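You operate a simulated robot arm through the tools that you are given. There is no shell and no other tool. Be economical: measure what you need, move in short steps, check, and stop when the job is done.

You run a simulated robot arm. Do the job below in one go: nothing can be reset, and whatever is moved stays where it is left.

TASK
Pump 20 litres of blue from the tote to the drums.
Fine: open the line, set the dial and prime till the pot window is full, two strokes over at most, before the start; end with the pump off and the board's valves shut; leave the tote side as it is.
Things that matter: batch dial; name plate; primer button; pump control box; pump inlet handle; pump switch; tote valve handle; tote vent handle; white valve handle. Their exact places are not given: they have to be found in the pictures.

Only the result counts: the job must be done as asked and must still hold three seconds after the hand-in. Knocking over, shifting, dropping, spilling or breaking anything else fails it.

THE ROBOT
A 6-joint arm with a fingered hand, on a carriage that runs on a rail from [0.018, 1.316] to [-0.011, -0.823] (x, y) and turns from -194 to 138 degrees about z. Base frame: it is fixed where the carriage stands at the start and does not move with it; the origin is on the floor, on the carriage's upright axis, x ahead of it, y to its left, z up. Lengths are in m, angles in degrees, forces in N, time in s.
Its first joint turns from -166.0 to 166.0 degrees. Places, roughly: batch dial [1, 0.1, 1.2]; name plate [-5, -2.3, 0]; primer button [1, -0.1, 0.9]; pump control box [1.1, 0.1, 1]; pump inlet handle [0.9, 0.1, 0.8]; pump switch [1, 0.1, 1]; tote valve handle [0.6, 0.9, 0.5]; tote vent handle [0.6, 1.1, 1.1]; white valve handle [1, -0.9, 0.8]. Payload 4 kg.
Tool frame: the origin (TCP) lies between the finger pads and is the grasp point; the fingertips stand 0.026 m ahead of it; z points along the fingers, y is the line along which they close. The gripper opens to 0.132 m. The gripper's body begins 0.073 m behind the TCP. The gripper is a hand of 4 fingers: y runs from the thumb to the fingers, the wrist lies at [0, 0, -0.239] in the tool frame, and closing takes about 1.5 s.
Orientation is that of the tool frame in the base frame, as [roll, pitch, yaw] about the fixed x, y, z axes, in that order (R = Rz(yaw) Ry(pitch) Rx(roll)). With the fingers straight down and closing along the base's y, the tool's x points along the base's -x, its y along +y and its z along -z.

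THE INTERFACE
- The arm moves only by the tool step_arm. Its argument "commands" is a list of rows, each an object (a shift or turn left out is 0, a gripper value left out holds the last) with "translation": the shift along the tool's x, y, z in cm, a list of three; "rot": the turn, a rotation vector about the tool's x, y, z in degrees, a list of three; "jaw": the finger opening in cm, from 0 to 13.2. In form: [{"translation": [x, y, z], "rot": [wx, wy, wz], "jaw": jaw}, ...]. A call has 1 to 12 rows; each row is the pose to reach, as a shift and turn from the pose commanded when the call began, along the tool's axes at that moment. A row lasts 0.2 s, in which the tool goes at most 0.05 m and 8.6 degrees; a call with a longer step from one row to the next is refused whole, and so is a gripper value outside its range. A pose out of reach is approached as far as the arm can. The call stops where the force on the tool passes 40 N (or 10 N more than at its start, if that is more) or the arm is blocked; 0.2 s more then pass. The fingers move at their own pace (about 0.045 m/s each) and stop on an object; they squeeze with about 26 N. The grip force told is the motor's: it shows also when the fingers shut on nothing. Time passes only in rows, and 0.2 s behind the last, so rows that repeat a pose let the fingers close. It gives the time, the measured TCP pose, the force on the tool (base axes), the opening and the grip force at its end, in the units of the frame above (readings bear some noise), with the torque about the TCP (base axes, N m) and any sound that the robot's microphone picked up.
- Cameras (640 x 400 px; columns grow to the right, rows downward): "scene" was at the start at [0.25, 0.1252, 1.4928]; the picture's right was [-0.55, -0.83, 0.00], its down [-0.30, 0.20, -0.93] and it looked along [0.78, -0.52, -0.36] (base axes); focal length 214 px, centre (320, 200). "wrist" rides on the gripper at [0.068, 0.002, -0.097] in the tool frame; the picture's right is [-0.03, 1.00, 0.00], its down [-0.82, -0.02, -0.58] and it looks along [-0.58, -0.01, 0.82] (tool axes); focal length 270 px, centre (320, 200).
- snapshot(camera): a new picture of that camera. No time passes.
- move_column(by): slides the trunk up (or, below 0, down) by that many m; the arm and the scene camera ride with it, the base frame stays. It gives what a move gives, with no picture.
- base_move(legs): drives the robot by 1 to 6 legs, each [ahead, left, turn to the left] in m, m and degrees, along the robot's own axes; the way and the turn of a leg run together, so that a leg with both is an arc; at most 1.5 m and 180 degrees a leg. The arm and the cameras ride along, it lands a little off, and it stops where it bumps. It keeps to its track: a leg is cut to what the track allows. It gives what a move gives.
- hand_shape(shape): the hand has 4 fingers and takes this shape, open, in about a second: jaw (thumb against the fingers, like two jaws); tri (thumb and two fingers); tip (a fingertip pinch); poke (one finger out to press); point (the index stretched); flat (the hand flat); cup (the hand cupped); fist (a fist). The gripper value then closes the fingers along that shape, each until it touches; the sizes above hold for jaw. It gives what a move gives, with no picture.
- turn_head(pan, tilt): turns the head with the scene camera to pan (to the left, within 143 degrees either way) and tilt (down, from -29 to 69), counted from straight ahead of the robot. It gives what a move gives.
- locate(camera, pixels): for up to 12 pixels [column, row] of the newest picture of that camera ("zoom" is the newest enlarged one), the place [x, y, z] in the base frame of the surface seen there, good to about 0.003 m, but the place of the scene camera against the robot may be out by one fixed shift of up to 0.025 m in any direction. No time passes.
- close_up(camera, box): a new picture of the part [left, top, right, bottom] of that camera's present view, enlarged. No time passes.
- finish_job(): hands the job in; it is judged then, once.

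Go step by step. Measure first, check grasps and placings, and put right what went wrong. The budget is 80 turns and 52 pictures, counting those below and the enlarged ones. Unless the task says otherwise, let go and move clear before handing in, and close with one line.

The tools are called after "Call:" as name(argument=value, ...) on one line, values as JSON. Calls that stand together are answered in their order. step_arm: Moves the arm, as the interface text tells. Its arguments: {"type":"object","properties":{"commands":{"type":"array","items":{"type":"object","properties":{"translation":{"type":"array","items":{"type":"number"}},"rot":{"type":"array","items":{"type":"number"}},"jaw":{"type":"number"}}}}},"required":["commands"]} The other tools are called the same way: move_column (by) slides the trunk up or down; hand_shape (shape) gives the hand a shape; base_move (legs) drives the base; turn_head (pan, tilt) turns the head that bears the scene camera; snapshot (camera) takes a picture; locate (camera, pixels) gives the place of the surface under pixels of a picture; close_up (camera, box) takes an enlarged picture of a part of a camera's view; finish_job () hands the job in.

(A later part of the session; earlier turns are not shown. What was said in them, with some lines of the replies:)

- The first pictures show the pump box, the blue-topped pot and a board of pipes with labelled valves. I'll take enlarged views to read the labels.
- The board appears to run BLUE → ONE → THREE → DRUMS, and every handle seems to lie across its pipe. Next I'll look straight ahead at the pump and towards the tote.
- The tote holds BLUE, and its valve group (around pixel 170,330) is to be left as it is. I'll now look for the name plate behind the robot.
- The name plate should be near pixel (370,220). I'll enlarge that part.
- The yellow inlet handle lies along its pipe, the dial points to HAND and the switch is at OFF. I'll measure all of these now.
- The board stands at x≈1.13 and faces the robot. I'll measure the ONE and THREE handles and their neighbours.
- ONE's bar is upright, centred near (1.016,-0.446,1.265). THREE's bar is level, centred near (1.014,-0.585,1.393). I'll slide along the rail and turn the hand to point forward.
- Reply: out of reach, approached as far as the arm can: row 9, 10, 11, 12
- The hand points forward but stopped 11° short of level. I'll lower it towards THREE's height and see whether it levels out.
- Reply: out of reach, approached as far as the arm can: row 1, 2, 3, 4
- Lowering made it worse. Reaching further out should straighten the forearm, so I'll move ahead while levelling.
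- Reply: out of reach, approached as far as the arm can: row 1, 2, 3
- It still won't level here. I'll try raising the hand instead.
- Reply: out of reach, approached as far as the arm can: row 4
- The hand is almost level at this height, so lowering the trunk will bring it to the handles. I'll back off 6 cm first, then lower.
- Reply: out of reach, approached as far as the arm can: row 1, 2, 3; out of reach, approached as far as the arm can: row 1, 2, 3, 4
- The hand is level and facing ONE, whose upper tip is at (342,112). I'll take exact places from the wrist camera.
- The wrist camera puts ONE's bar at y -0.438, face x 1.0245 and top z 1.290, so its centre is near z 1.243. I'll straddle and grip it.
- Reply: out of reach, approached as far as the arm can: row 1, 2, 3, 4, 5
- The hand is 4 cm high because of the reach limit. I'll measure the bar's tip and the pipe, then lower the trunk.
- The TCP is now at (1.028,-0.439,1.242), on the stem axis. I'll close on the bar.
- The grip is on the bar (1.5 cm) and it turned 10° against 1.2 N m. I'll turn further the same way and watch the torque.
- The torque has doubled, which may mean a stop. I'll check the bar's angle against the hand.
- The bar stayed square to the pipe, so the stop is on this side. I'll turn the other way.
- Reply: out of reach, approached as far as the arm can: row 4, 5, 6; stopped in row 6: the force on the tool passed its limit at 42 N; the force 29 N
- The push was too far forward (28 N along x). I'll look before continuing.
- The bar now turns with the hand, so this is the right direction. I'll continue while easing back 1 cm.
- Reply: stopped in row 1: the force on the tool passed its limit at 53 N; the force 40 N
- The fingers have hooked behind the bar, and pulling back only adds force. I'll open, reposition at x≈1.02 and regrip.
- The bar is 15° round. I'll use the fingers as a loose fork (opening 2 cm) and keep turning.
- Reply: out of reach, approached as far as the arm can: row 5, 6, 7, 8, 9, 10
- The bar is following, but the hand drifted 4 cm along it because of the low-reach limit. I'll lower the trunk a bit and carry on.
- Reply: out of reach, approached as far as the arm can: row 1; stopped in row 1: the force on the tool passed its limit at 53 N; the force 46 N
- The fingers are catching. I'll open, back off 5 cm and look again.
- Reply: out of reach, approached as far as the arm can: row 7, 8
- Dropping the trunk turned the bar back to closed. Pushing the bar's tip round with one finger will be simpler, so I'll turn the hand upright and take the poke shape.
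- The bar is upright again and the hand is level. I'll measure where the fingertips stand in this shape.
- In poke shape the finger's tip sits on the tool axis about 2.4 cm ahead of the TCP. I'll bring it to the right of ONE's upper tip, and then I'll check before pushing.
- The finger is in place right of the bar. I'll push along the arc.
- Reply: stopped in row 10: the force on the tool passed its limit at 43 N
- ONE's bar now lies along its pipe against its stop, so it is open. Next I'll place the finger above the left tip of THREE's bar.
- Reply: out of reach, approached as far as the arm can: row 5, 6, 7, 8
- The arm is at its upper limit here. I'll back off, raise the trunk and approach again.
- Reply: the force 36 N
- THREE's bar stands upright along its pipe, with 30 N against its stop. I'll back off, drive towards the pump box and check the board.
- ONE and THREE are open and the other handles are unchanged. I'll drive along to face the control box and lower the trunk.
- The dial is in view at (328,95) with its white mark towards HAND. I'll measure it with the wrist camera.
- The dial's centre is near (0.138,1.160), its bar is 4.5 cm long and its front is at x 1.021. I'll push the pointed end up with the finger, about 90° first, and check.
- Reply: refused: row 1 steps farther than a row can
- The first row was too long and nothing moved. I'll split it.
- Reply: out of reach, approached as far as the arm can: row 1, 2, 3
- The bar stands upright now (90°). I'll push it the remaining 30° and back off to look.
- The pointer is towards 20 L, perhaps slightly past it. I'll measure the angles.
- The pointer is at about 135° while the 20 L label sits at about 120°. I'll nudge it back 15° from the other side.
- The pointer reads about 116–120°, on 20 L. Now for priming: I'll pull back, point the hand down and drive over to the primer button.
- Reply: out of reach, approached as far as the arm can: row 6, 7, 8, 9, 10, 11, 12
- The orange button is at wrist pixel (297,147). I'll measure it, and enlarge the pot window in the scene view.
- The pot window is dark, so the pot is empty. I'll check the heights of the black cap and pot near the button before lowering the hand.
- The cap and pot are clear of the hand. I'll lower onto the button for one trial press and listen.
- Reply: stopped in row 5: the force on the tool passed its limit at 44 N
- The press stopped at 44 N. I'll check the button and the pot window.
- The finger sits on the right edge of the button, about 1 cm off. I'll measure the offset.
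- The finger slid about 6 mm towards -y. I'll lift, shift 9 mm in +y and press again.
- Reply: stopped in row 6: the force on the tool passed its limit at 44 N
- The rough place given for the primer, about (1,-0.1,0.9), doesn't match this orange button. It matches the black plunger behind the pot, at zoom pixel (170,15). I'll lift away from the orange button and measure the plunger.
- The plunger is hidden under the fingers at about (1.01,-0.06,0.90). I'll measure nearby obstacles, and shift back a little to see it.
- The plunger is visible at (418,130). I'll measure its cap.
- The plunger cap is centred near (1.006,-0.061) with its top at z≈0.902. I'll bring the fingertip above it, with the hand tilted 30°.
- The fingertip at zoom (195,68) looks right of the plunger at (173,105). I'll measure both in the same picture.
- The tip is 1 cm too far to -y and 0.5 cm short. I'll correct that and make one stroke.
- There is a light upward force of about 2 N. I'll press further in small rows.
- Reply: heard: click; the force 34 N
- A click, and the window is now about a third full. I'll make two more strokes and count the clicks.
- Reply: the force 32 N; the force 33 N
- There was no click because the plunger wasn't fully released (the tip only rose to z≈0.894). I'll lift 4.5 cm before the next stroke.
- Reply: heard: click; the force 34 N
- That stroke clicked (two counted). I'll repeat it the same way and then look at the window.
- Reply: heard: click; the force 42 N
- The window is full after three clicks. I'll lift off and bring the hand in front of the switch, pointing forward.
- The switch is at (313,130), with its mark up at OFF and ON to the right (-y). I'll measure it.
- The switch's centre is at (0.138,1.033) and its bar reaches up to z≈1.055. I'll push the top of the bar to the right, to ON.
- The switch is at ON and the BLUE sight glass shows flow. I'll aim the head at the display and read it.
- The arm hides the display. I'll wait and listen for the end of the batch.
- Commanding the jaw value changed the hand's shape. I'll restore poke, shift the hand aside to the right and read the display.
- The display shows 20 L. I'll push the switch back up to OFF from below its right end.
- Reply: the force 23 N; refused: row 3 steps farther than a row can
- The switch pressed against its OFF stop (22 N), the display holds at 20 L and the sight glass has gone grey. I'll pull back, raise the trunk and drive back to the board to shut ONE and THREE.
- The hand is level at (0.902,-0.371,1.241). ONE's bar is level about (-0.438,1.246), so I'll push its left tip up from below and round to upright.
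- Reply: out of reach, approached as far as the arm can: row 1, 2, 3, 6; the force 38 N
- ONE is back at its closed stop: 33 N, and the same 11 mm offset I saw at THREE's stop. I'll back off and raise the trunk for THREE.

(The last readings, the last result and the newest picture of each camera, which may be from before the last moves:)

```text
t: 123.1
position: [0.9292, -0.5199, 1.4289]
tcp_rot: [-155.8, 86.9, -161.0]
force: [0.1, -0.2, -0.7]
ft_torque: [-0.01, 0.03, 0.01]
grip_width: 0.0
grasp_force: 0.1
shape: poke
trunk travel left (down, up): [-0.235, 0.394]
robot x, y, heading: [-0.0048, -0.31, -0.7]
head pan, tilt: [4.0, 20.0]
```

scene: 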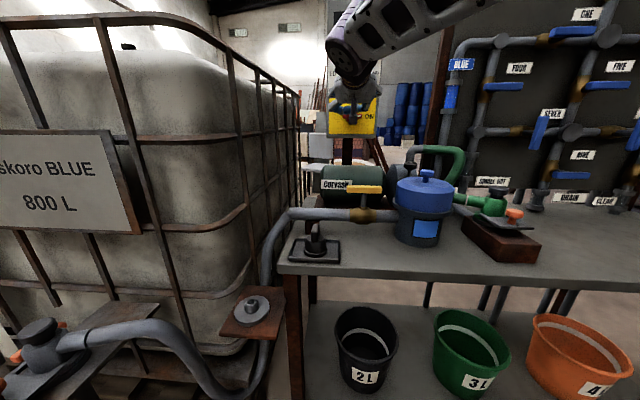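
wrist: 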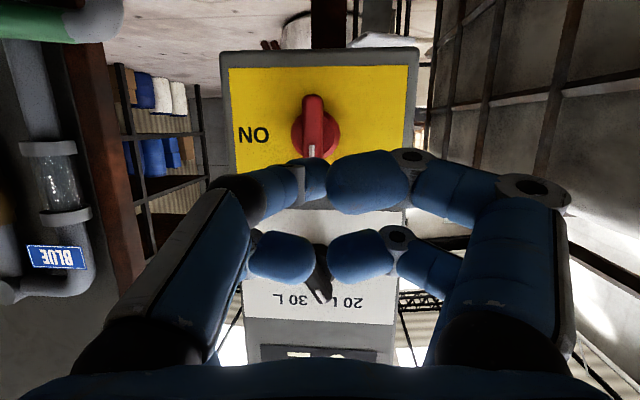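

I'll now push THREE's top tip to the right and down to level.

Call:
step_arm(commands=[{"translation": [0.7, -0.8, 4.5]}, {"translation": [1.49, -1.15, 9.01]}, {"translation": [1.52, -2.96, 9.18]}, {"translation": [1.14, -4.6, 9.31]}, {"translation": [1.2, -5.3, 9.4]}, {"translation": [1.38, -5.92, 9.44]}, {"translation": [1.8, -6.7, 9.55]}, {"translation": [2.27, -7.33, 9.62]}, {"translation": [2.8, -7.8, 9.7]}, {"translation": [3.38, -8.1, 9.75]}, {"translation": [4.08, -8.1, 9.78]}, {"translation": [4.3, -8.1, 9.78]}])

```text
t: 125.5
position: [1.0133, -0.6041, 1.3998]
tcp_rot: [-138.3, 87.8, -143.5]
force: [-0.9, 4.1, 15.2]
ft_torque: [-0.08, -0.17, 0.01]
grip_width: 0.0
grasp_force: 0.1
shape: poke
trunk travel left (down, up): [-0.235, 0.394]
robot x, y, heading: [-0.0026, -0.3128, -0.3]
head pan, tilt: [4.0, 20.0]
stopped in row 11: the force on the tool passed its limit at 45 N (the readings are from after the stop); the commanded pose is now the measured one
```

THREE hit its stop at 45 N. I'll give it one more short press to seat it, then back off.

Call:
step_arm(commands=[{"translation": [0.4, -0.3, 0.3]}, {"translation": [0.8, -0.5, 0.4]}, {"translation": [1.2, -0.5, 0.4]}])

Call:
step_arm(commands=[{"translation": [-1, 0, 0]}, {"translation": [-1.5, 0, -4]}, {"translation": [-2, 0, -8]}, {"translation": [-2, 0, -12]}, {"translation": [-2, 0, -15]}])

Call:
base_move(legs=[[0, 0.31, 0]])

Call:
move_column(by=0.23)

Call:
turn_head(pan=-32, tilt=21)

```text
t: 126.1
position: [1.0137, -0.6054, 1.4001]
tcp_rot: [-122.8, 88.0, -127.8]
force: [-8.0, 7.6, 14.1]
ft_torque: [-0.1, -0.04, -0.03]
grip_width: 0.0
grasp_force: 0.0
shape: poke
trunk travel left (down, up): [-0.235, 0.394]
robot x, y, heading: [-0.0053, -0.3123, -0.7]
head pan, tilt: [4.0, 20.0]
stopped in row 3: the force on the tool passed its limit at 42 N (the readings are from after the stop); the commanded pose is now the measured one
```

```text
t: 127.3
position: [0.8683, -0.5936, 1.4169]
tcp_rot: [-135.1, 87.9, -140.3]
force: [0.0, 0.5, -0.4]
ft_torque: [0.02, -0.03, -0.01]
grip_width: 0.0001
grasp_force: 0.1
shape: poke
trunk travel left (down, up): [-0.235, 0.394]
robot x, y, heading: [-0.0019, -0.3148, -0.7]
head pan, tilt: [4.0, 20.0]
```

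```text
t: 129.4
position: [0.8719, -0.2798, 1.4164]
tcp_rot: [-133.3, 87.9, -138.4]
force: [0.1, 0.3, 0.4]
ft_torque: [-0.02, 0.02, -0.01]
grip_width: 0.0
grasp_force: 0.1
shape: poke
trunk travel left (down, up): [-0.235, 0.394]
robot x, y, heading: [0.0025, 0.0066, -0.2]
head pan, tilt: [4.0, 20.0]
```

```text
t: 131.9
position: [0.8725, -0.2783, 1.6468]
tcp_rot: [-134.1, 87.8, -139.1]
force: [0.2, -1.0, -0.2]
ft_torque: [0.01, -0.01, -0.02]
grip_width: 0.0001
grasp_force: 0.1
shape: poke
trunk travel left (down, up): [-0.465, 0.164]
robot x, y, heading: [0.0002, -0.0001, -0.1]
head pan, tilt: [4.0, 20.0]
```

```text
t: 132.9
position: [0.8725, -0.2774, 1.6474]
tcp_rot: [-133.4, 87.8, -138.4]
force: [-0.1, 0.8, -0.7]
ft_torque: [0.0, 0.0, -0.02]
grip_width: 0.0
grasp_force: 0.0
shape: poke
trunk travel left (down, up): [-0.465, 0.164]
robot x, y, heading: [-0.0007, 0.0068, -0.4]
head pan, tilt: [-32.0, 21.0]
```

Last picture: one enlarged view covering both the box and the board.

Call:
close_up(camera="scene", box=[130, 90, 420, 271])

```text
2.21 times, centred on (275, 180) of scene
```

zoom: 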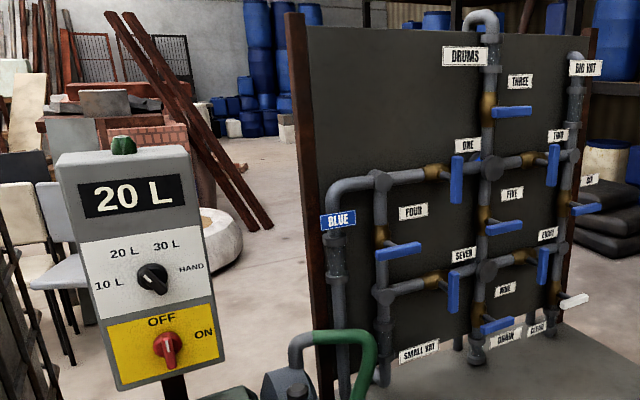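

The last picture shows the switch at OFF and the display at 20 L. ONE is upright again and THREE is level, so both are shut; the other handles are as they were. The hand is clear, so I'll hand in.

Call:
finish_job()

```text
The job is handed in.
```

The job is handed in: 20 L of blue was pumped to the drums, the pump is off, all the board's valves are shut and the tote side is untouched. I also pressed the orange button beside the pot twice, mistaking it for the primer, and saw no effect from it.
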